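You operate a simulated robot arm through the tools that you are given. There is no shell and no other tool.

The job below is to be done with a simulated two-armed robot. You get a single attempt, and the scene is never put back.

## Task
Push the green cover into place on the long green block and fold it shut.
Fine: it lies on the block; orange slide knob in before the wooden flap goes up; flap down and knob back at the end; the cover stays on the block. Where these are worked on the way, their far stop is far enough and under half their travel is too little: orange slide knob.

The check looks at the end state, three seconds after you hand in, the way a careful person would. Anything else that was tipped, shoved, dropped, spilled or broken makes it a failure. Lids that push on must go on centred and level and be pressed home; caps that screw on are set level and turned clockwise until they are tight. Flat cloth is picked up by pressing the open fingertips on it (5 to 10 N) and closing them slowly along it; thin cloth reads only 2 to 8 mm in the jaws.

## Robot
Two 7-joint arms with fingered hands on one trunk that stands fixed in place. Base frame: the origin is at the foot of the trunk, x ahead of it, y to its left, z up. Lengths are in cm, angles in rad, forces in N, time in s.
The left shoulder is at [5, 21.4, 86.9], the right one opposite. With the tool pointing down near the work surface each hand reaches from about 34 to 88 cm from the base axis, measured 20 degrees to its own side. Payload 3 kg a hand.
Tool frame (each hand has its own): the origin (TCP) lies between the finger pads and is the grasp point; the fingertips stand 2.6 cm ahead of it; z points along the fingers, y is the line along which they close. The gripper opens to 13.2 cm; its body begins 7.3 cm behind the TCP. The gripper is a hand of 3 fingers: y runs from the thumb to the fingers, the wrist lies at [0, 0, -22.9] in the tool frame, and closing takes about 1.5 s.
Orientation is that of the tool frame in the base frame, as a unit quaternion [x, y, z, w]. With the fingers straight down and closing along the base's y, the tool's x points along the base's -x, its y along +y and its z along -z.

## Interface
- The arms move only by the tool play_rows. It takes "left_rows", "right_rows" or both (then of equal length, played together; a hand with none holds still); each is a list of rows, each an object (a shift or turn left out is 0, a gripper value left out holds the last) with "translation": the shift along the tool's x, y, z in units of 50 mm (1.0 is 50 mm), a list of three; "turn": the turn, a rotation vector about the tool's x, y, z in units of 5 degrees (1.0 is 5 degrees), a list of three. In form: [{"translation": [x, y, z], "turn": [wx, wy, wz]}, ...]. A call has 1 to 20 rows; each row shifts and turns the commanded pose from where the row before left it, along the tool's axes as they then stand. "left_claw" and "right_claw" are, for a hand that has rows, the gripper command, from -1 (shut) to 1 (fully open), values between in proportion, set as the call begins (left out, the last holds). A call with a number of a shift or a turn outside -1 to 1 is refused whole. Each row takes 0.2 s and may step no farther than 5 cm and 0.15 rad from the row before; otherwise, or with a gripper value out of range, the whole call is refused. A pose out of reach is approached as far as the arm can. The call stops where the force on the tool passes 90 N (or 10 N more than at its start, if that is more) or the arm is blocked; 0.2 s more then pass. The fingers move at their own pace (about 7.2 cm/s each) and stop on an object; they squeeze with about 31 N. The grip force told is the motor's: it shows also when the fingers shut on nothing. Time passes only in rows, and 0.2 s behind the last, so rows that do not move let the fingers close. It gives the time, the measured TCP pose, the force on the tool (base axes), the opening and the grip force at its end, in the units of the frame above (readings bear some noise), with the torque about the TCP (base axes, N m) and any sound that the robot's microphone picked up.
- Cameras (640 x 400 px; columns grow to the right, rows downward): "scene" is now at [3.36, -2.91, 151.35]; the picture's right is [-0.41, -0.91, 0.00], its down [-0.58, 0.26, -0.77] and it looks along [0.70, -0.32, -0.64] (base axes); focal length 326 px, centre (320, 200). "left" rides on the left gripper at [-6.2, 0.3, -9.2] in its tool frame; the picture's right is [-0.05, -1.00, 0.00], its down [0.83, -0.04, -0.56] and it looks along [0.55, -0.03, 0.83] (tool axes); focal length 230 px, centre (320, 200). "right" rides on the right gripper at [6.2, 0.3, -9.2] in its tool frame; the picture's right is [-0.05, 1.00, 0.00], its down [-0.83, -0.04, -0.56] and it looks along [-0.55, -0.03, 0.83] (tool axes); focal length 230 px, centre (320, 200). There is no depth. A picture from a camera that has moved, and an enlarged one, comes with that camera's place and axes in the base frame and with its lens. The place of the scene camera against the robot may be out by one fixed shift of up to 1.8 cm in any direction.
- grab_frame(camera): a new picture of that camera. It takes no simulated time.
- hand_shape(shape, hand): the hand has 3 fingers and takes this shape, open, in about a second: jaw (thumb against the fingers, like two jaws); tri (thumb and two fingers); tip (a fingertip pinch); poke (one finger out to press); point (the index stretched); flat (the hand flat); cup (the hand cupped); fist (a fist). The gripper value then closes the fingers along that shape, each until it touches; the sizes above hold for jaw. It gives what a move gives, with no picture.
- pan_tilt(pan, tilt): turns the head with the scene camera to pan (to the left, within 1.501 rad either way) and tilt (down, from -0.506 to 1.204), counted from straight ahead of the robot. It gives what a move gives.
- enlarge(camera, box): a new picture of the part [left, top, right, bottom] of that camera's present view, enlarged. It takes no simulated time.
- job_done(): hands the job in; it is judged then, once.

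Nothing tells you positions but the pictures and the camera data. Unless the task says otherwise, let go and move clear before handing in.

The tools are called after ">>>" by a JSON object that holds its "fn" and its "kwargs". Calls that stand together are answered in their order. play_rows: Moves the arms, as the interface text tells. Its arguments: {"type":"object","properties":{"left_rows":{"type":"array"},"left_claw":{"type":"number"},"right_rows":{"type":"array"},"right_claw":{"type":"number"}},"required":[]} The other tools are called the same way: hand_shape (shape, hand) gives the hand a shape; pan_tilt (pan, tilt) turns the head that bears the scene camera; grab_frame (camera) takes a picture; enlarge (camera, box) takes an enlarged picture of a part of a camera's view; job_done () hands the job in.

At the start:

```text
clock: 0.0
left_tool_pos: [43.15, -5.92, 118.66]
left_tcp_rot: [0.224, 0.975, 0.0, 0.0]
left_ft_force: [-0.4, 0.0, 0.3]
left_moment: [0.0, 0.01, -0.04]
left_width: 13.19
left_grasp_force: 0.0
left_shape: jaw
right_tool_pos: [35.16, -40.04, 120.84]
right_tcp_rot: [0.225, 0.974, 0.0, 0.0]
right_ft_force: [-0.4, 0.1, -1.2]
right_moment: [0.02, 0.0, 0.0]
right_width: 13.19
right_grasp_force: 0.0
right_shape: jaw
head pan, tilt (commanded): [-0.428, 0.691]
```

scene: 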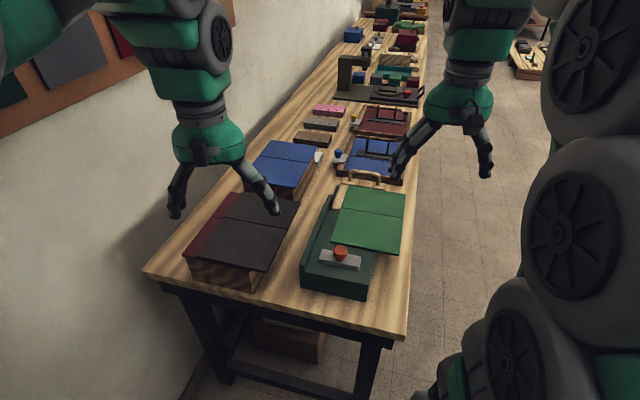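
right: 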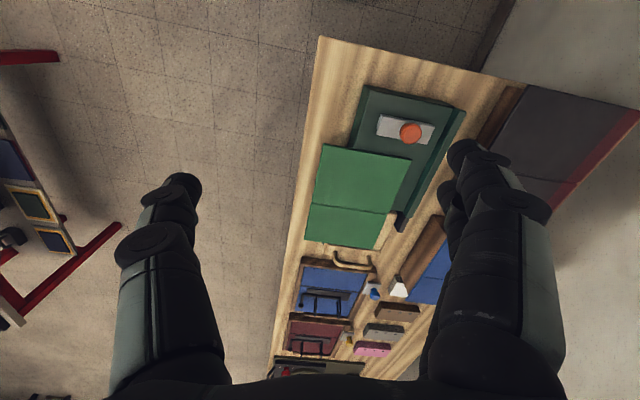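
left: 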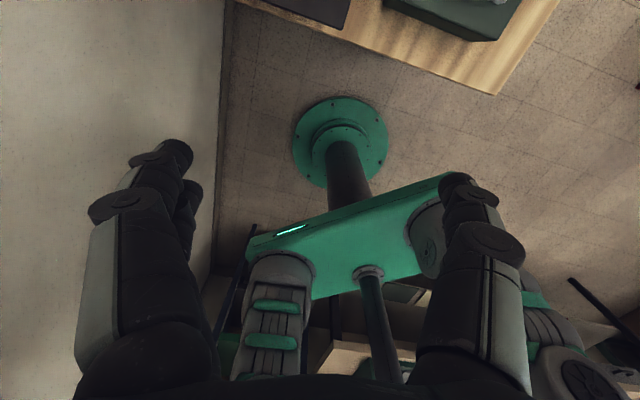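

I see a long bench with a dark-green block that has an orange knob on a metal plate, and a bright-green cover lying partly over it; I'll take closer pictures before moving anything.

>>> {"fn": "enlarge", "kwargs": {"camera": "scene", "box": [270, 150, 430, 310]}}

>>> {"fn": "enlarge", "kwargs": {"camera": "right", "box": [280, 60, 500, 270]}}

>>> {"fn": "enlarge", "kwargs": {"camera": "scene", "box": [140, 90, 420, 320]}}

```text
2.50 times, centred on (350, 230) of scene
camera zoom: at [3.36, -2.91, 151.35], right [-0.41, -0.91, 0.0], down [-0.58, 0.26, -0.77], along [0.7, -0.32, -0.64], focal length 815 px, centre (245, 125)
```

zoom: 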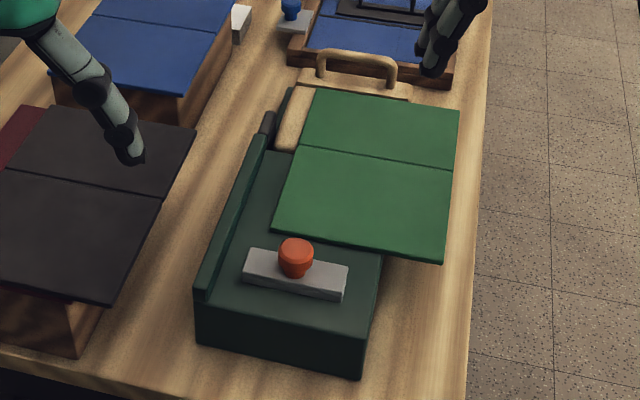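

```text
1.90 times, centred on (390, 165) of right
camera zoom: at [29.85, -37.15, 130.02], right [0.48, 0.88, 0.0], down [0.73, -0.4, 0.56], along [0.49, -0.27, -0.83], focal length 438 px, centre (187, 267)
```

zoom: 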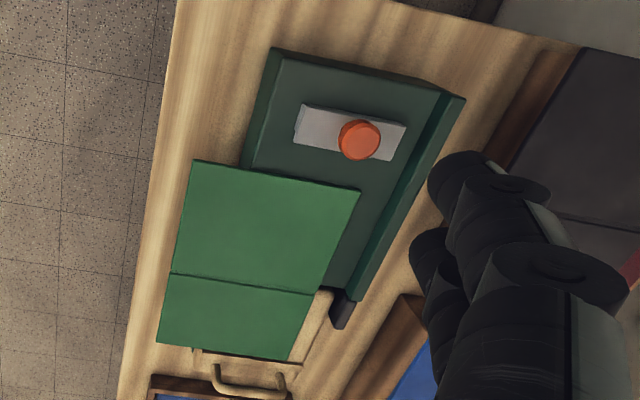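

```text
1.74 times, centred on (280, 205) of scene
camera zoom: at [3.36, -2.91, 151.35], right [-0.41, -0.91, 0.0], down [-0.58, 0.26, -0.77], along [0.7, -0.32, -0.64], focal length 567 px, centre (390, 191)
```

zoom: 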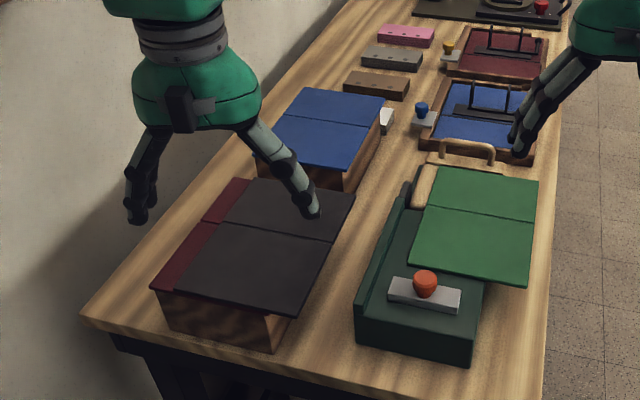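

The near station is a dark-green block with a raised fence on its left, the bright-green two-panel cover overhanging on the right, a wooden flap with a handle at the far end and an orange knob on a metal plate near me. I'll look more closely at each part, and at the similar stations, to understand how the mechanism moves.

>>> {"fn": "enlarge", "kwargs": {"camera": "scene", "box": [310, 225, 390, 305]}}

>>> {"fn": "enlarge", "kwargs": {"camera": "scene", "box": [320, 155, 420, 225]}}

>>> {"fn": "enlarge", "kwargs": {"camera": "scene", "box": [310, 90, 430, 190]}}

>>> {"fn": "enlarge", "kwargs": {"camera": "right", "box": [270, 230, 430, 390]}}

```text
5.00 times, centred on (350, 265) of scene
camera zoom: at [3.36, -2.91, 151.35], right [-0.41, -0.91, 0.0], down [-0.58, 0.26, -0.77], along [0.7, -0.32, -0.64], focal length 1630 px, centre (170, -125)
```

zoom: 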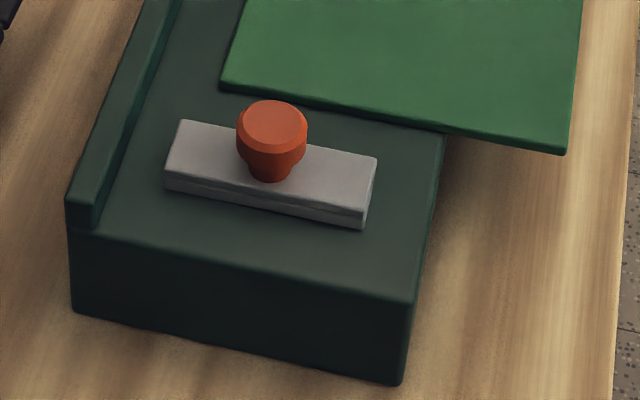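

```text
5.71 times, centred on (370, 190) of scene
camera zoom: at [3.36, -2.91, 151.35], right [-0.41, -0.91, 0.0], down [-0.58, 0.26, -0.77], along [0.7, -0.32, -0.64], focal length 1862 px, centre (34, 257)
```

zoom: 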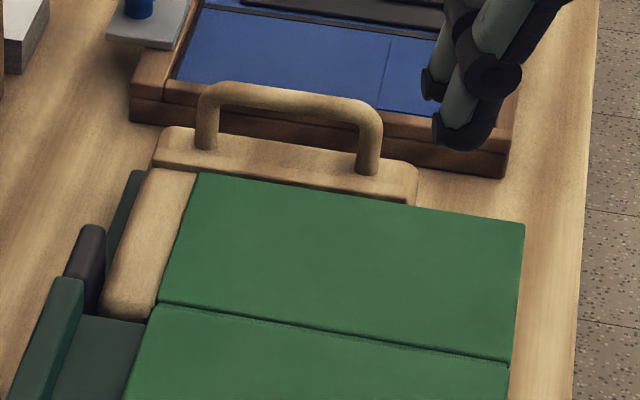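

```text
4.00 times, centred on (370, 140) of scene
camera zoom: at [3.36, -2.91, 151.35], right [-0.41, -0.91, 0.0], down [-0.58, 0.26, -0.77], along [0.7, -0.32, -0.64], focal length 1304 px, centre (120, 440)
```

zoom: 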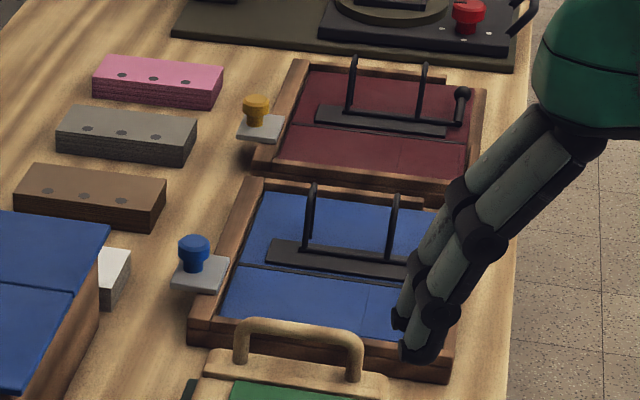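

```text
2.50 times, centred on (350, 310) of right
camera zoom: at [29.85, -37.15, 130.02], right [0.48, 0.88, 0.0], down [0.73, -0.4, 0.56], along [0.49, -0.27, -0.83], focal length 575 px, centre (245, -75)
```

zoom: 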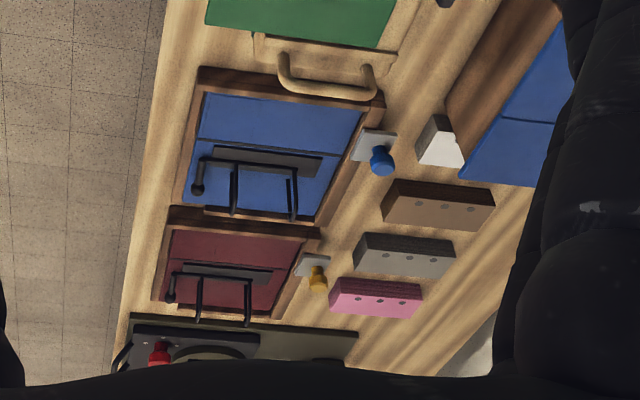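

The gray plate with the orange knob sits centred on the near part of the block; the cover needs pushing left toward the fence. I'll move the left hand aside and bring the right hand's camera over the centre line, aligned with the bench, so I can measure.

>>> {"fn": "play_rows", "kwargs": {"left_rows": [{"translation": [0.42, 0.87, 0]}, {"translation": [0.42, 0.87, 0]}, {"translation": [0.42, 0.87, 0]}, {"translation": [0, 0, 0]}], "right_rows": [{"translation": [-0.19, 0.85, 0], "turn": [0, 0, 0.625]}, {"translation": [-0.15, 0.86, 0], "turn": [0, 0, 0.625]}, {"translation": [-0.1, 0.87, 0], "turn": [0, 0, 0.625]}, {"translation": [-0.05, 0.87, 0], "turn": [0, 0, 0.625]}]}}

>>> {"fn": "grab_frame", "kwargs": {"camera": "right"}}

>>> {"fn": "grab_frame", "kwargs": {"camera": "scene"}}

```text
clock: 1.0
left_tool_pos: [43.23, 8.6, 118.42]
left_tcp_rot: [0.224, 0.975, 0.0, 0.0]
left_ft_force: [-0.1, 0.6, 0.3]
left_moment: [0.0, -0.01, 0.0]
left_width: 13.2
left_grasp_force: 0.0
left_shape: jaw
right_tool_pos: [45.93, -26.74, 120.83]
right_tcp_rot: [0.329, 0.944, 0.001, 0.0]
right_ft_force: [-0.4, 0.9, 0.0]
right_moment: [-0.01, 0.01, 0.06]
right_width: 13.18
right_grasp_force: 0.0
right_shape: jaw
head pan, tilt (commanded): [-0.428, 0.691]
```

```text
taken
camera right: at [41.37, -22.6, 130.11], right [0.66, 0.75, 0.0], down [0.62, -0.55, 0.56], along [0.42, -0.37, -0.83], focal length 230 px, centre (320, 200)
```

right: 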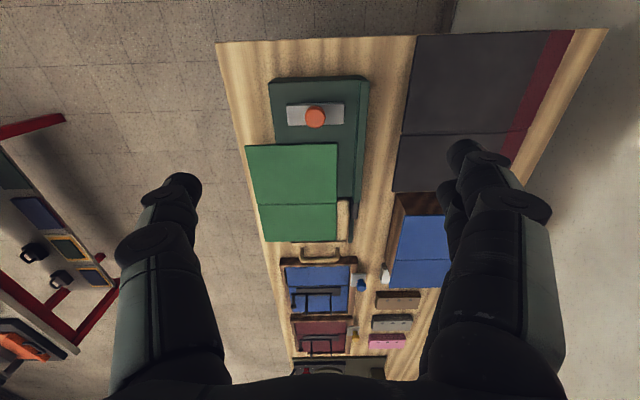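

```text
taken
camera scene: at [3.36, -2.9, 151.35], right [-0.41, -0.91, 0.0], down [-0.58, 0.26, -0.77], along [0.7, -0.32, -0.64], focal length 326 px, centre (320, 200)
```

scene: 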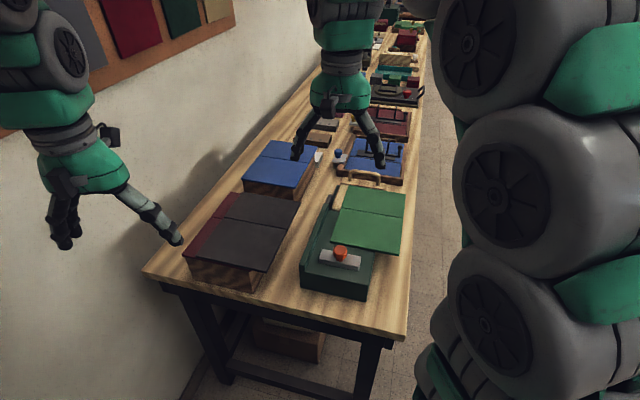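

The right camera is now roughly over the centre line with the bench axis running straight down its picture. I'll enlarge it to measure edges.

>>> {"fn": "enlarge", "kwargs": {"camera": "right", "box": [230, 60, 390, 160]}}

>>> {"fn": "enlarge", "kwargs": {"camera": "right", "box": [230, 140, 390, 240]}}

>>> {"fn": "enlarge", "kwargs": {"camera": "right", "box": [240, 210, 400, 310]}}

>>> {"fn": "enlarge", "kwargs": {"camera": "scene", "box": [290, 160, 450, 310]}}

```text
4.00 times, centred on (310, 110) of right
camera zoom: at [41.37, -22.6, 130.11], right [0.66, 0.75, 0.0], down [0.62, -0.55, 0.56], along [0.42, -0.37, -0.83], focal length 920 px, centre (360, 560)
```

zoom: 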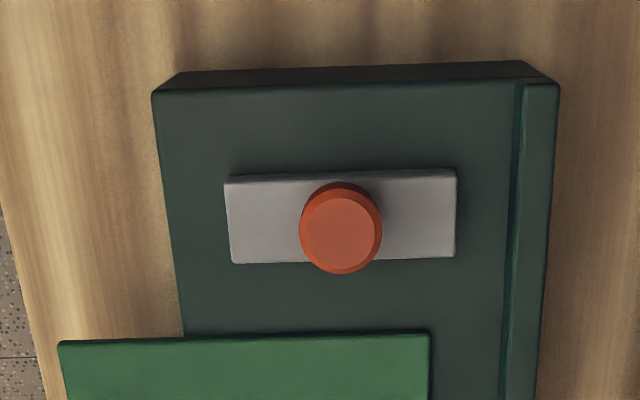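

```text
4.00 times, centred on (310, 190) of right
camera zoom: at [41.37, -22.6, 130.11], right [0.66, 0.75, 0.0], down [0.62, -0.55, 0.56], along [0.42, -0.37, -0.83], focal length 920 px, centre (360, 240)
```

zoom: 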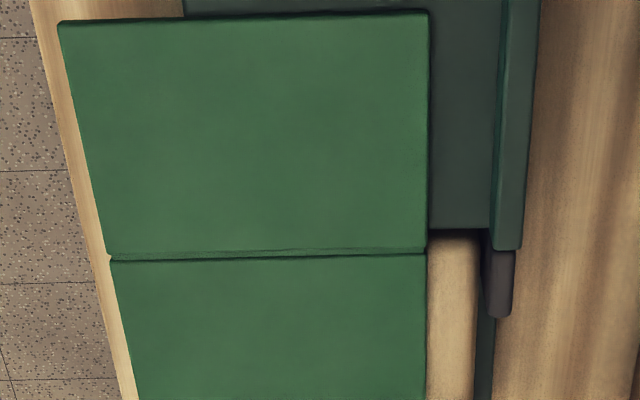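

```text
4.00 times, centred on (320, 260) of right
camera zoom: at [41.37, -22.6, 130.11], right [0.66, 0.75, 0.0], down [0.62, -0.55, 0.56], along [0.42, -0.37, -0.83], focal length 920 px, centre (320, -40)
```

zoom: 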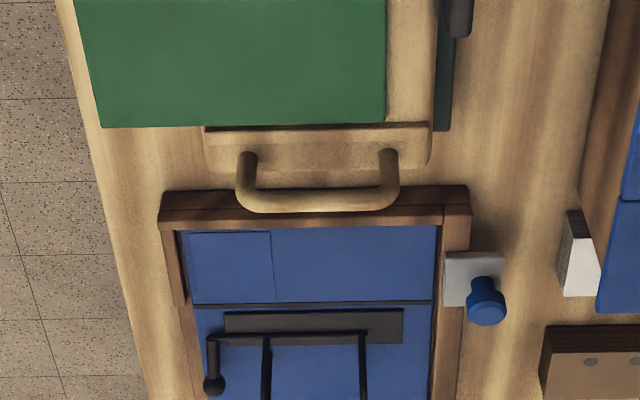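

```text
2.67 times, centred on (370, 235) of scene
camera zoom: at [3.36, -2.9, 151.35], right [-0.41, -0.91, 0.0], down [-0.58, 0.26, -0.77], along [0.7, -0.32, -0.64], focal length 869 px, centre (187, 107)
```

zoom: 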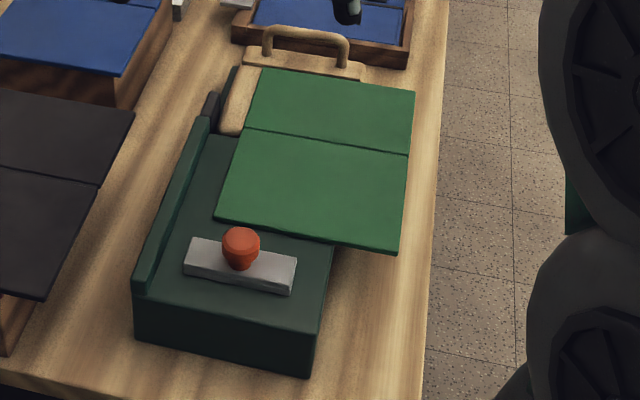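

Measured so far: block top is near z≈84, the cover overhangs to the right by about 5 cm, and its left edge is about 3.5 cm short of the fence. I'll lower the right hand on the free right side of the bench for a closer second view to settle heights.

>>> {"fn": "play_rows", "kwargs": {"right_rows": [{"translation": [0, -0.88, 0.45], "turn": [0, 0, 0.2]}, {"translation": [0, -0.88, 0.45]}, {"translation": [0, -0.88, 0.45]}, {"translation": [0, -0.88, 0.45]}, {"translation": [0, -0.88, 0.45]}, {"translation": [0, 0, 0]}]}}

>>> {"fn": "grab_frame", "kwargs": {"camera": "right"}}

>>> {"fn": "grab_frame", "kwargs": {"camera": "scene"}}

```text
clock: 2.4
left_tool_pos: [43.19, 8.54, 118.37]
left_tcp_rot: [0.224, 0.974, 0.0, 0.0]
left_ft_force: [-0.4, -0.3, -0.2]
left_moment: [0.0, -0.01, 0.0]
left_width: 13.18
left_grasp_force: 0.1
left_shape: jaw
right_tool_pos: [32.19, -43.51, 109.53]
right_tcp_rot: [0.337, 0.942, -0.001, 0.0]
right_ft_force: [0.0, 0.7, -0.1]
right_moment: [-0.03, -0.04, 0.03]
right_width: 13.18
right_grasp_force: 0.0
right_shape: jaw
head pan, tilt (commanded): [-0.428, 0.691]
```

```text
taken
camera right: at [27.62, -39.37, 118.74], right [0.67, 0.74, 0.0], down [0.62, -0.56, 0.56], along [0.41, -0.37, -0.83], focal length 230 px, centre (320, 200)
```

right: 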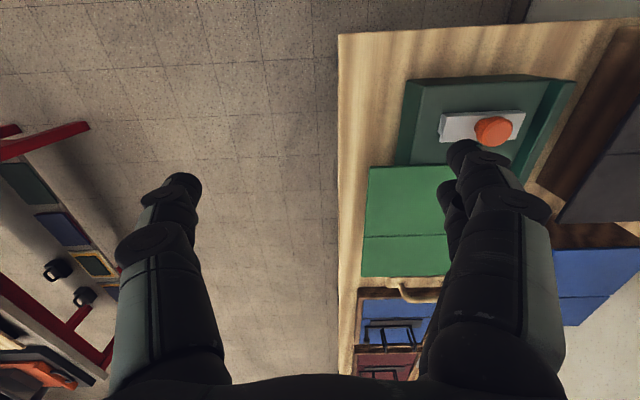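

```text
taken
camera scene: at [3.36, -2.91, 151.35], right [-0.41, -0.91, 0.0], down [-0.58, 0.26, -0.77], along [0.7, -0.32, -0.64], focal length 326 px, centre (320, 200)
```

scene: 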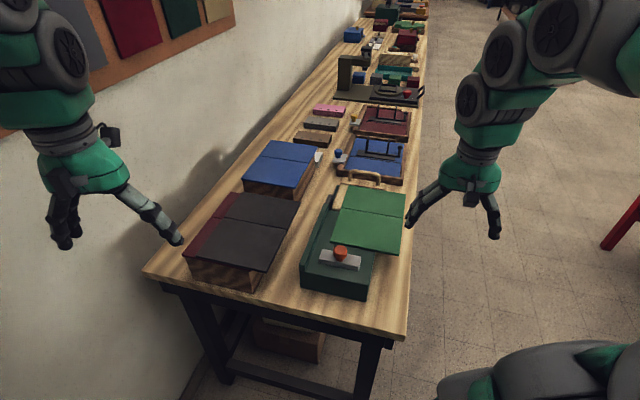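

The hand is clear on the right side. I'll enlarge this view for triangulation of heights.

>>> {"fn": "enlarge", "kwargs": {"camera": "right", "box": [340, 60, 580, 210]}}

>>> {"fn": "enlarge", "kwargs": {"camera": "right", "box": [330, 150, 490, 310]}}

>>> {"fn": "enlarge", "kwargs": {"camera": "scene", "box": [290, 160, 450, 310]}}

```text
2.67 times, centred on (460, 135) of right
camera zoom: at [27.62, -39.37, 118.74], right [0.67, 0.74, 0.0], down [0.62, -0.56, 0.56], along [0.41, -0.37, -0.83], focal length 614 px, centre (-53, 373)
```

zoom: 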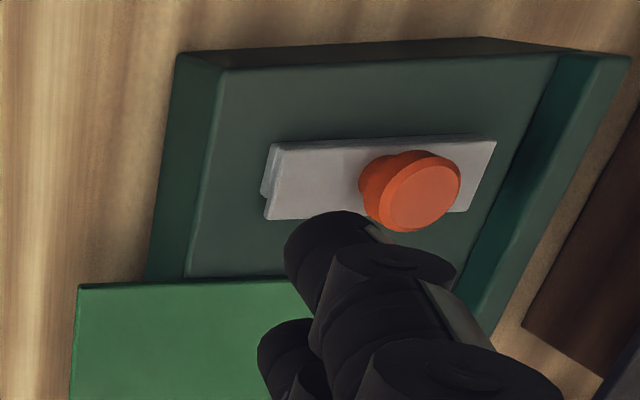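

```text
2.50 times, centred on (410, 230) of right
camera zoom: at [27.62, -39.37, 118.74], right [0.67, 0.74, 0.0], down [0.62, -0.56, 0.56], along [0.41, -0.37, -0.83], focal length 575 px, centre (95, 125)
```

zoom: 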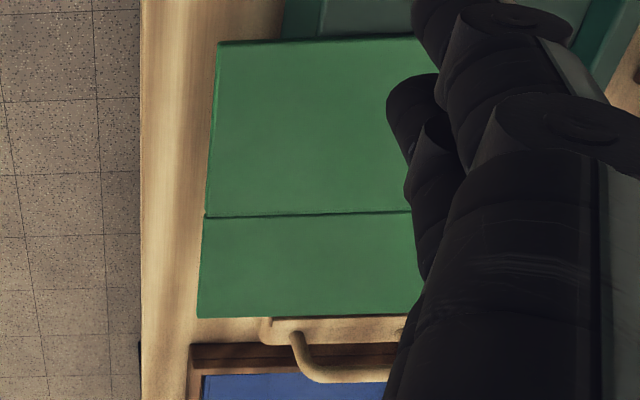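

```text
2.67 times, centred on (370, 235) of scene
camera zoom: at [3.36, -2.91, 151.35], right [-0.41, -0.91, 0.0], down [-0.58, 0.26, -0.77], along [0.7, -0.32, -0.64], focal length 869 px, centre (187, 107)
```

zoom: 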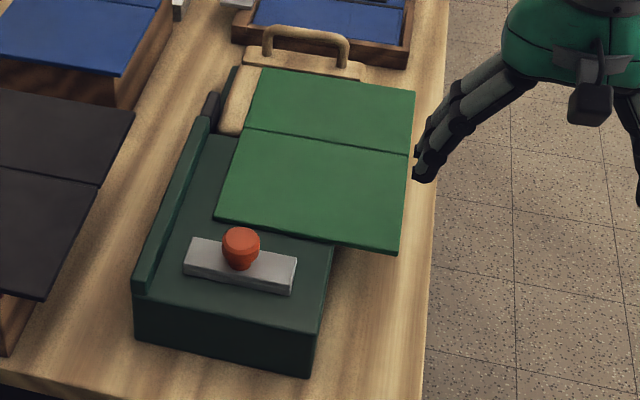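

Triangulating gives block top z≈87.0, cover top z≈87.5 with its right edge at about 6 cm beyond the block's right side, fence top z≈89, knob top z≈91.8, and the handle bar at z≈90.7. Next I'll close the right fingers and move beside the cover's right edge, high first, then down.

>>> {"fn": "play_rows", "kwargs": {"right_rows": [{"translation": [-1, 0, 0]}, {"translation": [-1, 0, 0]}, {"translation": [-1, 0, 0]}, {"translation": [-1, 0, 0]}, {"translation": [0, 0, 0]}, {"translation": [0, 0, 1]}, {"translation": [0, 0, 1]}, {"translation": [0, 0, 0.6]}, {"translation": [0, 0, 0]}], "right_claw": -1}}

>>> {"fn": "enlarge", "kwargs": {"camera": "scene", "box": [290, 130, 490, 310]}}

>>> {"fn": "grab_frame", "kwargs": {"camera": "right"}}

```text
clock: 4.4
left_tool_pos: [43.31, 8.52, 118.4]
left_tcp_rot: [0.224, 0.975, 0.0, 0.0]
left_ft_force: [0.2, 0.1, 0.5]
left_moment: [-0.01, 0.01, 0.02]
left_width: 13.18
left_grasp_force: 0.1
left_shape: jaw
right_tool_pos: [47.43, -56.18, 96.49]
right_tcp_rot: [0.336, 0.942, -0.001, -0.001]
right_ft_force: [0.3, -0.4, -0.9]
right_moment: [0.03, -0.01, -0.05]
right_width: 0.0
right_grasp_force: 31.1
right_shape: jaw
head pan, tilt (commanded): [-0.428, 0.691]
```

```text
2.22 times, centred on (390, 220) of scene
camera zoom: at [3.36, -2.91, 151.35], right [-0.41, -0.91, 0.0], down [-0.58, 0.26, -0.77], along [0.7, -0.32, -0.64], focal length 724 px, centre (164, 156)
```

zoom: 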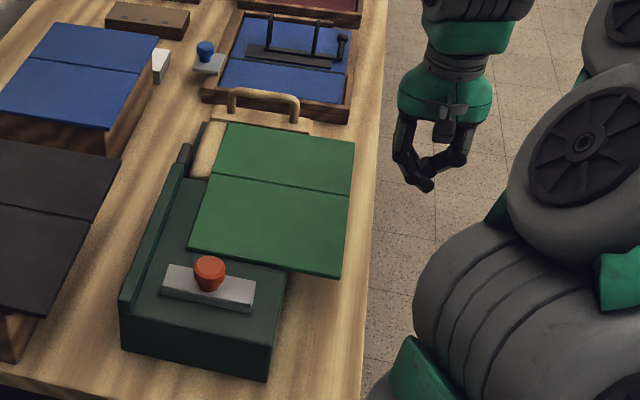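

```text
taken
camera right: at [42.94, -52.02, 105.78], right [0.67, 0.74, 0.0], down [0.62, -0.56, 0.55], along [0.41, -0.37, -0.83], focal length 230 px, centre (320, 200)
```

right: 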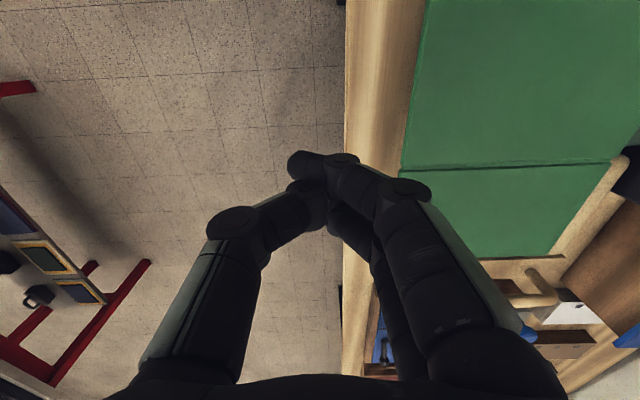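

In the closed jaw the knuckles bow outward, which would press the cover's edge down as well as sideways. I'll try the flat shape here in free air, since straight fingers would push more squarely.

>>> {"fn": "hand_shape", "kwargs": {"shape": "flat", "hand": "right"}}

>>> {"fn": "grab_frame", "kwargs": {"camera": "right"}}

>>> {"fn": "enlarge", "kwargs": {"camera": "scene", "box": [340, 110, 500, 230]}}

```text
clock: 5.3
left_tool_pos: [43.23, 8.39, 118.36]
left_tcp_rot: [0.224, 0.975, 0.0, 0.001]
left_ft_force: [-0.4, 0.3, 0.1]
left_moment: [-0.02, 0.01, 0.04]
left_width: 13.16
left_grasp_force: 0.1
left_shape: jaw
right_tool_pos: [47.56, -56.07, 96.49]
right_tcp_rot: [0.336, 0.942, 0.0, 0.0]
right_ft_force: [0.3, 0.7, -0.1]
right_moment: [-0.01, 0.0, -0.05]
right_width: 0.02
right_grasp_force: 0.1
right_shape: flat
head pan, tilt (commanded): [-0.428, 0.691]
```

```text
taken
camera right: at [42.96, -52.03, 105.8], right [0.67, 0.74, 0.0], down [0.62, -0.56, 0.55], along [0.41, -0.37, -0.83], focal length 230 px, centre (320, 200)
```

right: 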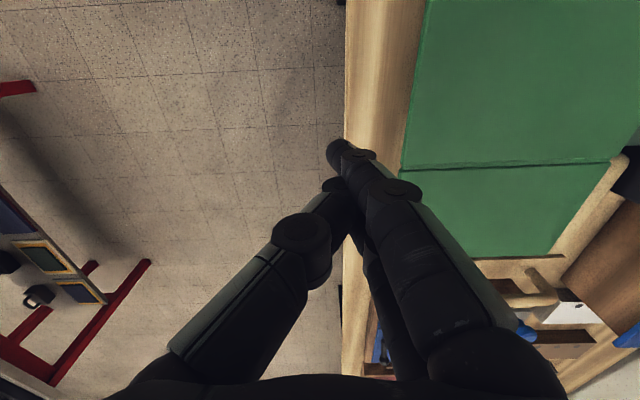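

```text
3.33 times, centred on (420, 170) of scene
camera zoom: at [3.36, -2.91, 151.35], right [-0.41, -0.91, 0.0], down [-0.58, 0.26, -0.77], along [0.7, -0.32, -0.64], focal length 1086 px, centre (-13, 300)
```

zoom: 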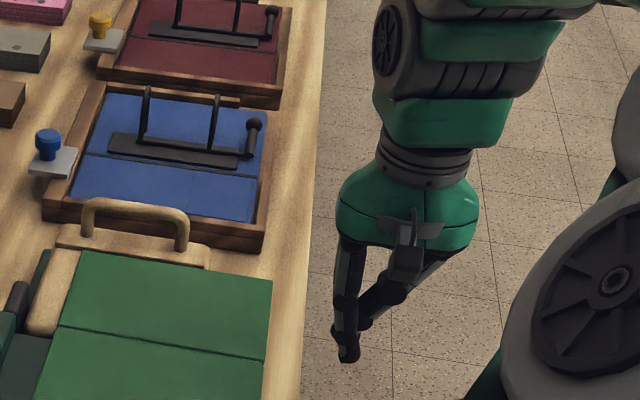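

The flat shape gives two straight, near-vertical fingers, which suits pushing. I'll lower so the tips are just below the cover's underside level, still well clear to the right of its edge.

>>> {"fn": "play_rows", "kwargs": {"right_rows": [{"translation": [0, 0, 0.9]}, {"translation": [0, 0, 0.88]}, {"translation": [0, 0, 0]}]}}

>>> {"fn": "grab_frame", "kwargs": {"camera": "right"}}

>>> {"fn": "enlarge", "kwargs": {"camera": "scene", "box": [290, 130, 490, 310]}}

```text
clock: 6.1
left_tool_pos: [43.12, 8.61, 118.43]
left_tcp_rot: [0.224, 0.975, -0.001, 0.0]
left_ft_force: [-0.3, 0.1, 0.3]
left_moment: [0.02, 0.01, 0.02]
left_width: 13.18
left_grasp_force: 0.1
left_shape: jaw
right_tool_pos: [47.57, -56.04, 87.7]
right_tcp_rot: [0.337, 0.941, -0.001, 0.002]
right_ft_force: [-0.1, -0.8, 0.4]
right_moment: [0.03, 0.01, -0.01]
right_width: 0.0
right_grasp_force: 0.0
right_shape: flat
head pan, tilt (commanded): [-0.428, 0.691]
```

```text
taken
camera right: at [43.03, -51.9, 97.0], right [0.67, 0.74, 0.0], down [0.61, -0.56, 0.56], along [0.41, -0.37, -0.83], focal length 230 px, centre (320, 200)
```

right: 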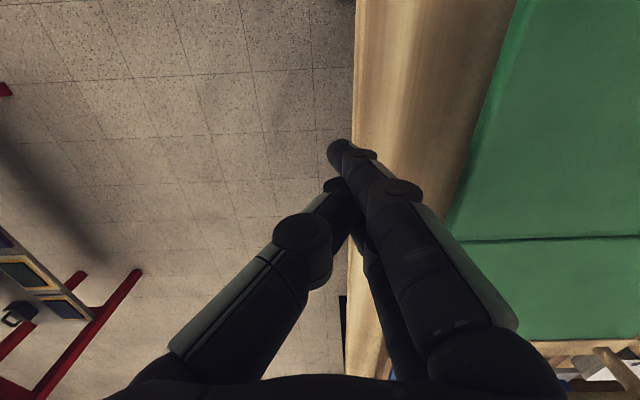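

```text
2.22 times, centred on (390, 220) of scene
camera zoom: at [3.36, -2.91, 151.35], right [-0.41, -0.91, 0.0], down [-0.58, 0.26, -0.77], along [0.7, -0.32, -0.64], focal length 724 px, centre (164, 156)
```

zoom: 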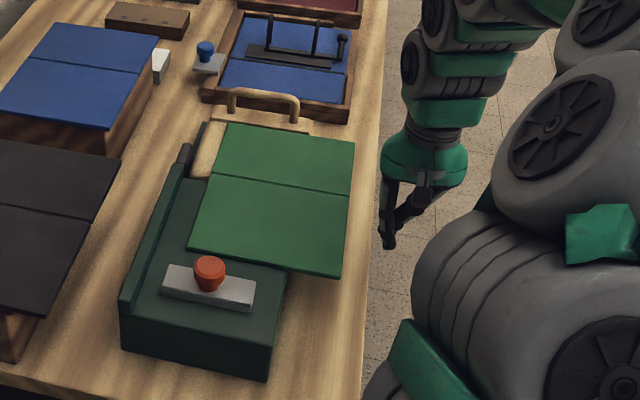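

The fingertips are about 5 cm to the right of the cover's edge at the right height. I'll approach in small steps and watch the force.

>>> {"fn": "play_rows", "kwargs": {"right_rows": [{"translation": [0, 0.3, 0]}, {"translation": [0, 0.3, 0]}, {"translation": [0, 0.2, 0]}, {"translation": [0, 0.1, 0]}, {"translation": [0, 0, 0]}]}}

>>> {"fn": "enlarge", "kwargs": {"camera": "scene", "box": [290, 130, 490, 310]}}

>>> {"fn": "grab_frame", "kwargs": {"camera": "right"}}

```text
clock: 7.3
left_tool_pos: [43.17, 8.55, 118.31]
left_tcp_rot: [0.224, 0.975, 0.001, 0.001]
left_ft_force: [0.1, 0.2, 0.2]
left_moment: [-0.01, -0.02, 0.02]
left_width: 13.21
left_grasp_force: 0.0
left_shape: jaw
right_tool_pos: [50.43, -52.67, 87.65]
right_tcp_rot: [0.337, 0.942, -0.001, 0.001]
right_ft_force: [-1.4, -0.2, -0.9]
right_moment: [-0.03, 0.02, 0.02]
right_width: 0.02
right_grasp_force: 0.1
right_shape: flat
head pan, tilt (commanded): [-0.428, 0.691]
```

```text
2.22 times, centred on (390, 220) of scene
camera zoom: at [3.36, -2.91, 151.35], right [-0.41, -0.91, 0.0], down [-0.58, 0.26, -0.77], along [0.7, -0.32, -0.64], focal length 724 px, centre (164, 156)
```

zoom: 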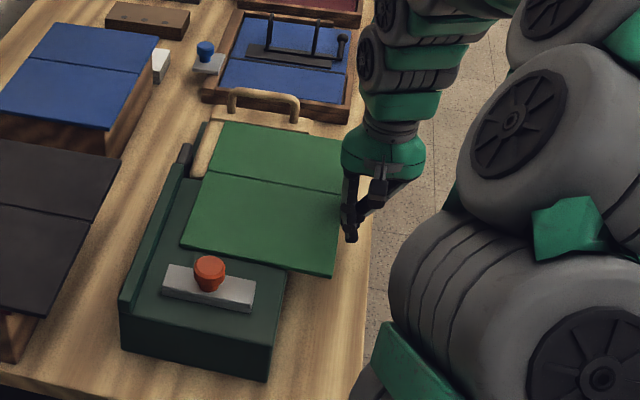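

```text
taken
camera right: at [45.92, -48.5, 96.94], right [0.67, 0.74, 0.0], down [0.62, -0.56, 0.55], along [0.41, -0.37, -0.83], focal length 230 px, centre (320, 200)
```

right: 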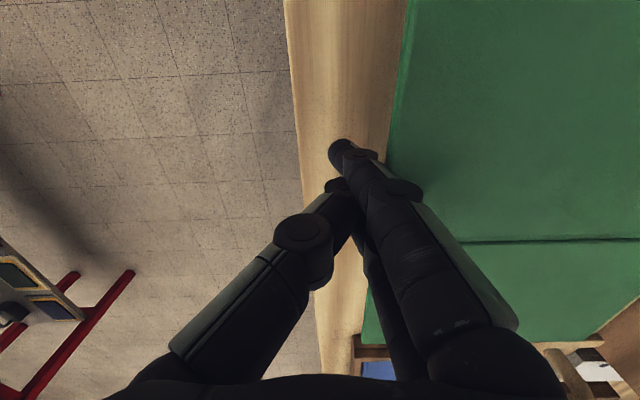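

The cover is moving left smoothly with about 1 N. I'll keep pushing in small steps toward the fence.

>>> {"fn": "play_rows", "kwargs": {"right_rows": [{"translation": [0, 0.1, 0]}, {"translation": [0, 0.1, 0]}, {"translation": [0, 0.1, 0]}, {"translation": [0, 0, 0]}]}}

>>> {"fn": "enlarge", "kwargs": {"camera": "scene", "box": [290, 150, 450, 310]}}

```text
clock: 8.3
left_tool_pos: [43.17, 8.6, 118.28]
left_tcp_rot: [0.224, 0.975, 0.001, 0.001]
left_ft_force: [-0.3, 1.0, 0.2]
left_moment: [0.01, 0.02, -0.01]
left_width: 13.21
left_grasp_force: 0.1
left_shape: jaw
right_tool_pos: [51.55, -51.51, 87.55]
right_tcp_rot: [0.337, 0.942, 0.0, 0.0]
right_ft_force: [-0.7, -0.9, -0.4]
right_moment: [-0.01, -0.03, 0.0]
right_width: 0.01
right_grasp_force: 0.1
right_shape: flat
head pan, tilt (commanded): [-0.428, 0.691]
```

```text
2.50 times, centred on (370, 230) of scene
camera zoom: at [3.36, -2.91, 151.35], right [-0.41, -0.91, 0.0], down [-0.58, 0.26, -0.77], along [0.7, -0.32, -0.64], focal length 815 px, centre (195, 125)
```

zoom: 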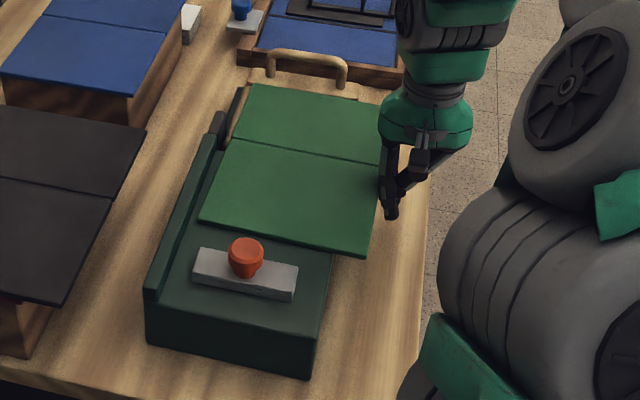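

The cover's left edge is now about 1 cm from the fence. I'll push the rest slowly until the force rises.

>>> {"fn": "play_rows", "kwargs": {"right_rows": [{"translation": [0, 0.06, 0]}, {"translation": [0, 0.06, 0]}, {"translation": [0, 0, 0]}]}}

>>> {"fn": "enlarge", "kwargs": {"camera": "scene", "box": [310, 160, 410, 260]}}

```text
clock: 9.1
left_tool_pos: [43.13, 8.64, 118.45]
left_tcp_rot: [0.224, 0.975, 0.0, 0.0]
left_ft_force: [0.0, 0.1, 0.0]
left_moment: [0.0, 0.04, -0.03]
left_width: 13.19
left_grasp_force: 0.0
left_shape: jaw
right_tool_pos: [51.92, -51.06, 87.62]
right_tcp_rot: [0.337, 0.942, -0.001, 0.0]
right_ft_force: [-0.8, -0.8, -0.4]
right_moment: [0.03, -0.02, 0.01]
right_width: 0.0
right_grasp_force: 0.1
right_shape: flat
head pan, tilt (commanded): [-0.428, 0.691]
```

```text
4.00 times, centred on (360, 210) of scene
camera zoom: at [3.36, -2.91, 151.35], right [-0.41, -0.91, 0.0], down [-0.58, 0.26, -0.77], along [0.7, -0.32, -0.64], focal length 1304 px, centre (160, 160)
```

zoom: 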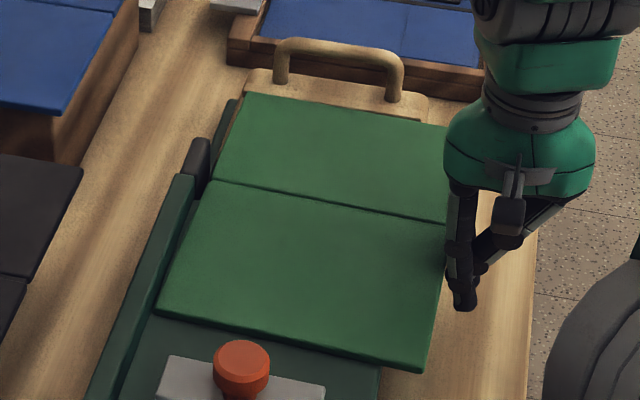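

A sliver of block still shows between the cover and the fence, so I'll push a little more in fine steps.

>>> {"fn": "play_rows", "kwargs": {"right_rows": [{"translation": [0, 0.05, 0]}, {"translation": [0, 0.05, 0]}, {"translation": [0, 0, 0]}]}}

>>> {"fn": "enlarge", "kwargs": {"camera": "scene", "box": [310, 160, 410, 260]}}

```text
clock: 9.9
left_tool_pos: [43.16, 8.5, 118.41]
left_tcp_rot: [0.224, 0.974, 0.0, -0.001]
left_ft_force: [0.1, -0.2, -0.3]
left_moment: [0.0, -0.03, 0.02]
left_width: 13.17
left_grasp_force: 0.0
left_shape: jaw
right_tool_pos: [52.2, -50.62, 87.61]
right_tcp_rot: [0.337, 0.941, 0.001, 0.0]
right_ft_force: [-2.3, -5.1, 1.6]
right_moment: [0.01, -0.02, -0.06]
right_width: 0.02
right_grasp_force: 0.0
right_shape: flat
head pan, tilt (commanded): [-0.428, 0.691]
```

```text
4.00 times, centred on (360, 210) of scene
camera zoom: at [3.35, -2.91, 151.35], right [-0.41, -0.91, 0.0], down [-0.58, 0.26, -0.77], along [0.7, -0.32, -0.64], focal length 1304 px, centre (160, 160)
```

zoom: 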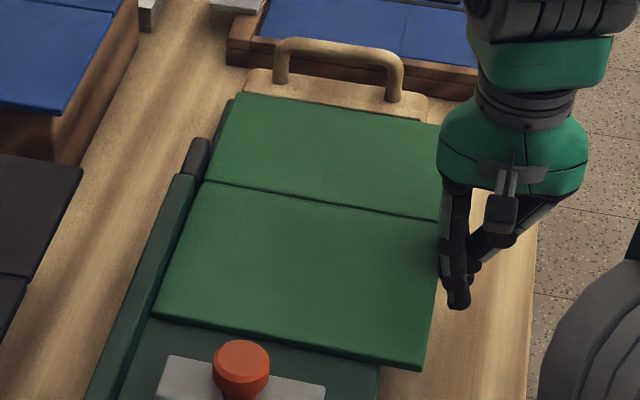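

Force jumped to about 6 N, so the cover has met the fence. One tiny extra nudge to seat it square, then I'll back off and inspect.

>>> {"fn": "play_rows", "kwargs": {"right_rows": [{"translation": [0, 0.03, 0]}, {"translation": [0, 0, 0]}]}}

>>> {"fn": "play_rows", "kwargs": {"right_rows": [{"translation": [0, -0.3, 0]}, {"translation": [0, -0.6, 0]}, {"translation": [0, -0.6, 0]}, {"translation": [0, 0, -1]}, {"translation": [0, 0, -1]}, {"translation": [0, 0, -1]}, {"translation": [0, 0, -1]}, {"translation": [0, 0, 0]}]}}

>>> {"fn": "enlarge", "kwargs": {"camera": "scene", "box": [290, 150, 450, 310]}}

>>> {"fn": "grab_frame", "kwargs": {"camera": "right"}}

```text
clock: 10.5
left_tool_pos: [43.25, 8.58, 118.39]
left_tcp_rot: [0.224, 0.975, 0.0, 0.0]
left_ft_force: [0.5, 0.1, -0.7]
left_moment: [0.04, 0.01, 0.02]
left_width: 13.18
left_grasp_force: 0.1
left_shape: jaw
right_tool_pos: [52.2, -50.51, 87.55]
right_tcp_rot: [0.337, 0.941, 0.0, 0.0]
right_ft_force: [-3.1, -7.1, 3.4]
right_moment: [0.08, -0.07, -0.06]
right_width: 0.01
right_grasp_force: 0.1
right_shape: flat
head pan, tilt (commanded): [-0.428, 0.691]
```

```text
clock: 12.3
left_tool_pos: [43.27, 8.48, 118.52]
left_tcp_rot: [0.224, 0.975, 0.0, 0.001]
left_ft_force: [-0.8, 0.4, 0.9]
left_moment: [0.0, 0.0, -0.01]
left_width: 13.19
left_grasp_force: 0.0
left_shape: jaw
right_tool_pos: [47.66, -56.52, 107.64]
right_tcp_rot: [0.336, 0.942, -0.001, 0.0]
right_ft_force: [-0.4, -0.1, -0.4]
right_moment: [0.02, 0.01, -0.03]
right_width: 0.0
right_grasp_force: 0.0
right_shape: flat
head pan, tilt (commanded): [-0.428, 0.691]
```

```text
2.50 times, centred on (370, 230) of scene
camera zoom: at [3.36, -2.9, 151.35], right [-0.41, -0.91, 0.0], down [-0.58, 0.26, -0.77], along [0.7, -0.32, -0.64], focal length 815 px, centre (195, 125)
```

zoom: 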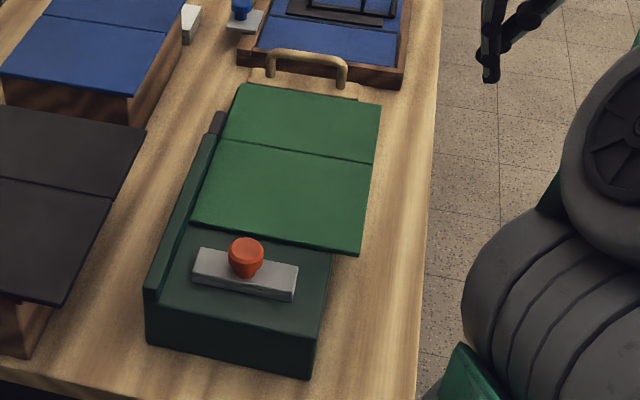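

```text
taken
camera right: at [43.12, -52.42, 116.91], right [0.67, 0.74, 0.0], down [0.61, -0.56, 0.56], along [0.41, -0.37, -0.83], focal length 230 px, centre (320, 200)
```

right: 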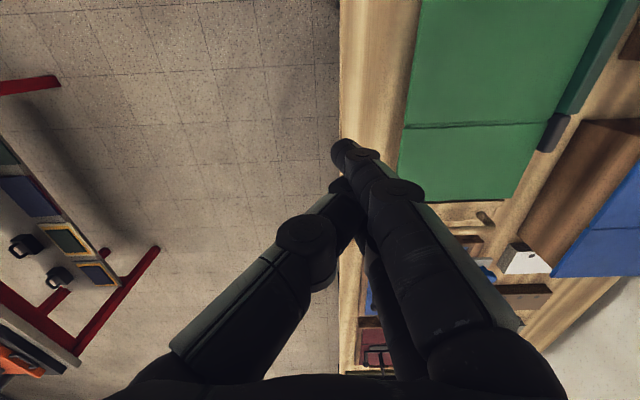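

The cover now lies flush along the fence. Next I'll return the right hand to the jaw shape and move above the orange knob.

>>> {"fn": "play_rows", "kwargs": {"right_rows": [{"translation": [0.57, 0.7, 0]}, {"translation": [0.57, 0.7, 0]}, {"translation": [0.57, 0.7, 0]}, {"translation": [0.57, 0.7, 0]}, {"translation": [0.57, 0.7, 0]}, {"translation": [0.57, 0.7, 0]}, {"translation": [0, 0, 0]}]}}

>>> {"fn": "hand_shape", "kwargs": {"shape": "jaw", "hand": "right"}}

>>> {"fn": "grab_frame", "kwargs": {"camera": "right"}}

>>> {"fn": "enlarge", "kwargs": {"camera": "right", "box": [240, 60, 440, 210]}}

>>> {"fn": "enlarge", "kwargs": {"camera": "scene", "box": [290, 130, 490, 310]}}

```text
clock: 13.9
left_tool_pos: [43.17, 8.63, 118.36]
left_tcp_rot: [0.225, 0.974, 0.001, 0.0]
left_ft_force: [-0.7, 0.0, -0.1]
left_moment: [-0.01, 0.02, -0.01]
left_width: 13.18
left_grasp_force: 0.0
left_shape: jaw
right_tool_pos: [47.47, -29.37, 107.38]
right_tcp_rot: [0.337, 0.941, 0.0, -0.001]
right_ft_force: [0.5, -0.6, 0.3]
right_moment: [-0.01, 0.02, -0.01]
right_width: 0.01
right_grasp_force: 0.1
right_shape: flat
head pan, tilt (commanded): [-0.428, 0.691]
```

```text
clock: 14.8
left_tool_pos: [43.08, 8.52, 118.43]
left_tcp_rot: [0.224, 0.975, 0.0, 0.0]
left_ft_force: [-1.4, 0.4, 0.0]
left_moment: [-0.02, -0.01, 0.0]
left_width: 13.19
left_grasp_force: 0.1
left_shape: jaw
right_tool_pos: [47.52, -29.4, 107.44]
right_tcp_rot: [0.336, 0.942, -0.001, -0.001]
right_ft_force: [-0.2, 1.2, 0.0]
right_moment: [-0.02, -0.03, -0.05]
right_width: 13.23
right_grasp_force: 0.0
right_shape: jaw
head pan, tilt (commanded): [-0.428, 0.691]
```

```text
taken
camera right: at [43.01, -25.23, 116.7], right [0.67, 0.74, 0.0], down [0.62, -0.56, 0.55], along [0.41, -0.37, -0.83], focal length 230 px, centre (320, 200)
```

right: 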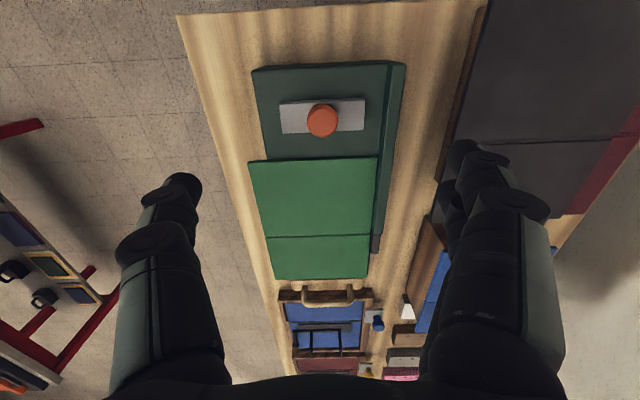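

```text
2.67 times, centred on (340, 135) of right
camera zoom: at [43.01, -25.23, 116.7], right [0.67, 0.74, 0.0], down [0.62, -0.56, 0.55], along [0.41, -0.37, -0.83], focal length 614 px, centre (267, 373)
```

zoom: 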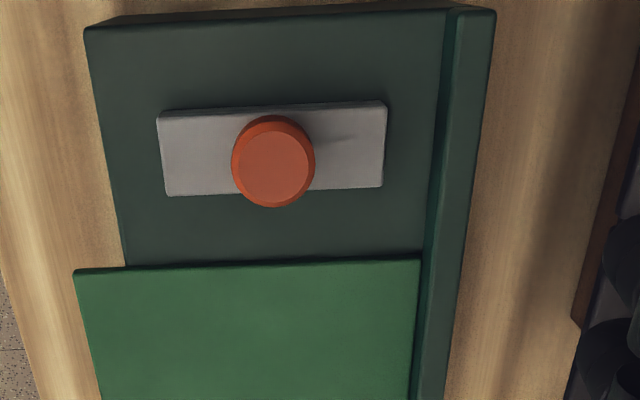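

```text
2.22 times, centred on (390, 220) of scene
camera zoom: at [3.36, -2.91, 151.35], right [-0.41, -0.91, 0.0], down [-0.58, 0.26, -0.77], along [0.7, -0.32, -0.64], focal length 724 px, centre (164, 156)
```

zoom: 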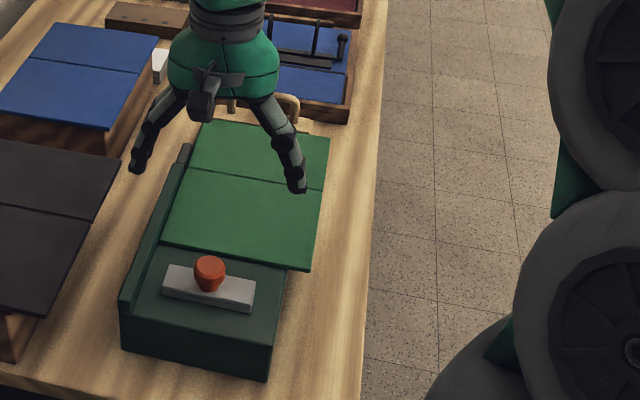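

The knob sits at the centre of its plate, and the hand is within half a centimetre of being over it. I'll pre-close the fingers to about 7 cm to clear the fence and descend around the knob.

>>> {"fn": "play_rows", "kwargs": {"right_rows": [{"translation": [-0.07, 0.04, 0.3]}, {"translation": [0, 0, 0.5]}, {"translation": [0, 0, 0.8]}, {"translation": [0, 0, 0.7]}, {"translation": [0, 0, 0.4]}, {"translation": [0, 0, 0.3]}, {"translation": [0, 0, 0]}], "right_claw": 0.06}}

>>> {"fn": "grab_frame", "kwargs": {"camera": "right"}}

>>> {"fn": "enlarge", "kwargs": {"camera": "scene", "box": [290, 190, 410, 310]}}

```text
clock: 16.4
left_tool_pos: [43.33, 8.5, 118.42]
left_tcp_rot: [0.224, 0.975, 0.0, -0.001]
left_ft_force: [0.9, -0.1, -0.3]
left_moment: [-0.01, 0.0, 0.0]
left_width: 13.2
left_grasp_force: 0.0
left_shape: jaw
right_tool_pos: [47.99, -29.47, 92.85]
right_tcp_rot: [0.336, 0.942, 0.0, -0.001]
right_ft_force: [0.3, 0.6, -0.9]
right_moment: [0.0, 0.0, 0.02]
right_width: 7.05
right_grasp_force: 0.0
right_shape: jaw
head pan, tilt (commanded): [-0.428, 0.691]
```

```text
taken
camera right: at [43.48, -25.35, 101.99], right [0.67, 0.74, 0.0], down [0.61, -0.56, 0.56], along [0.41, -0.37, -0.83], focal length 230 px, centre (320, 200)
```

right: 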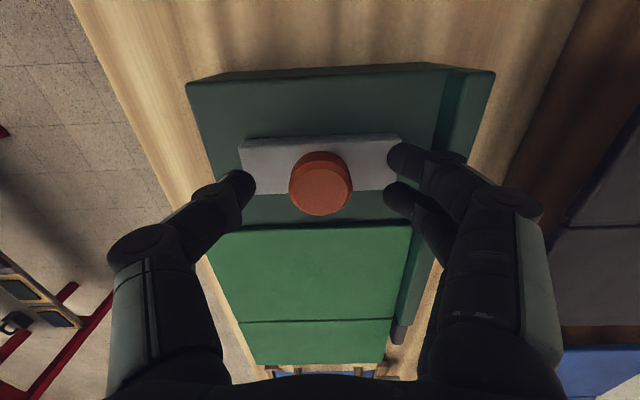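

```text
3.33 times, centred on (350, 250) of scene
camera zoom: at [3.36, -2.91, 151.35], right [-0.41, -0.91, 0.0], down [-0.58, 0.26, -0.77], along [0.7, -0.32, -0.64], focal length 1086 px, centre (220, 33)
```

zoom: 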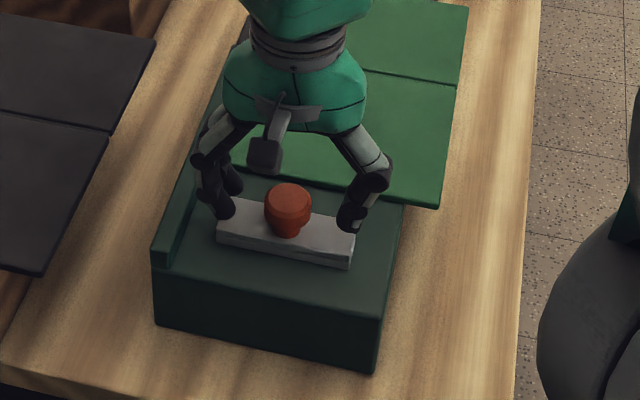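

The fingers straddle the knob evenly. I'll descend another centimetre and close on it.

>>> {"fn": "play_rows", "kwargs": {"right_rows": [{"translation": [0, 0, 0.1]}, {"translation": [0, 0, 0.1]}, {"translation": [0, 0, 0]}]}}

>>> {"fn": "play_rows", "kwargs": {"right_rows": [{"translation": [0, 0, 0]}, {"translation": [0, 0, 0]}, {"translation": [0, 0, 0]}, {"translation": [0, 0, 0]}, {"translation": [0, 0, 0]}], "right_claw": -1}}

>>> {"fn": "grab_frame", "kwargs": {"camera": "right"}}

>>> {"fn": "enlarge", "kwargs": {"camera": "scene", "box": [290, 190, 410, 310]}}

```text
clock: 17.2
left_tool_pos: [43.17, 8.56, 118.42]
left_tcp_rot: [0.225, 0.974, 0.0, -0.001]
left_ft_force: [0.6, 0.5, -0.3]
left_moment: [0.0, -0.03, -0.01]
left_width: 13.2
left_grasp_force: 0.0
left_shape: jaw
right_tool_pos: [47.92, -29.42, 91.67]
right_tcp_rot: [0.336, 0.942, -0.001, 0.0]
right_ft_force: [-0.5, 0.2, -0.5]
right_moment: [0.03, -0.04, 0.01]
right_width: 7.03
right_grasp_force: 0.0
right_shape: jaw
head pan, tilt (commanded): [-0.428, 0.691]
```

```text
clock: 18.4
left_tool_pos: [43.32, 8.46, 118.34]
left_tcp_rot: [0.224, 0.975, -0.001, -0.001]
left_ft_force: [0.8, -0.1, 0.1]
left_moment: [0.0, 0.02, 0.01]
left_width: 13.22
left_grasp_force: 0.0
left_shape: jaw
right_tool_pos: [47.93, -29.43, 91.7]
right_tcp_rot: [0.336, 0.942, 0.0, -0.001]
right_ft_force: [-1.5, -1.1, -20.1]
right_moment: [-0.05, 0.05, -0.12]
right_width: 2.18
right_grasp_force: 31.2
right_shape: jaw
head pan, tilt (commanded): [-0.428, 0.691]
```

```text
taken
camera right: at [43.46, -25.31, 100.86], right [0.67, 0.74, 0.0], down [0.62, -0.56, 0.55], along [0.41, -0.37, -0.83], focal length 230 px, centre (320, 200)
```

right: 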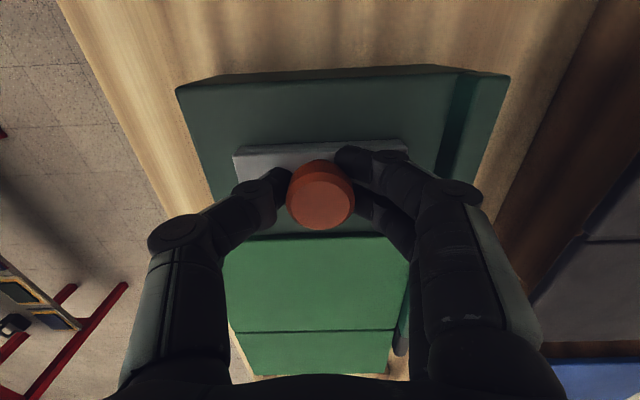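

```text
3.33 times, centred on (350, 250) of scene
camera zoom: at [3.38, -2.92, 151.35], right [-0.41, -0.91, 0.0], down [-0.58, 0.26, -0.77], along [0.7, -0.32, -0.64], focal length 1086 px, centre (220, 33)
```

zoom: 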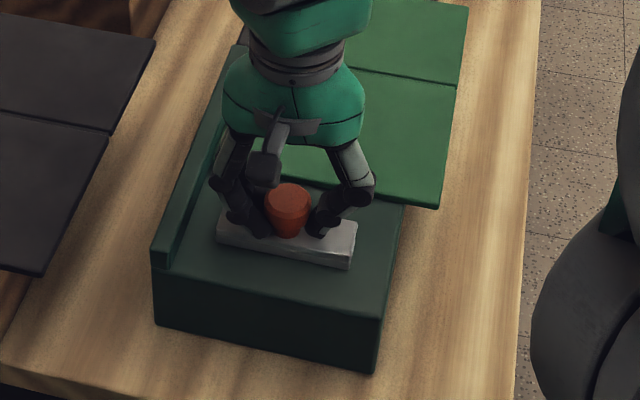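

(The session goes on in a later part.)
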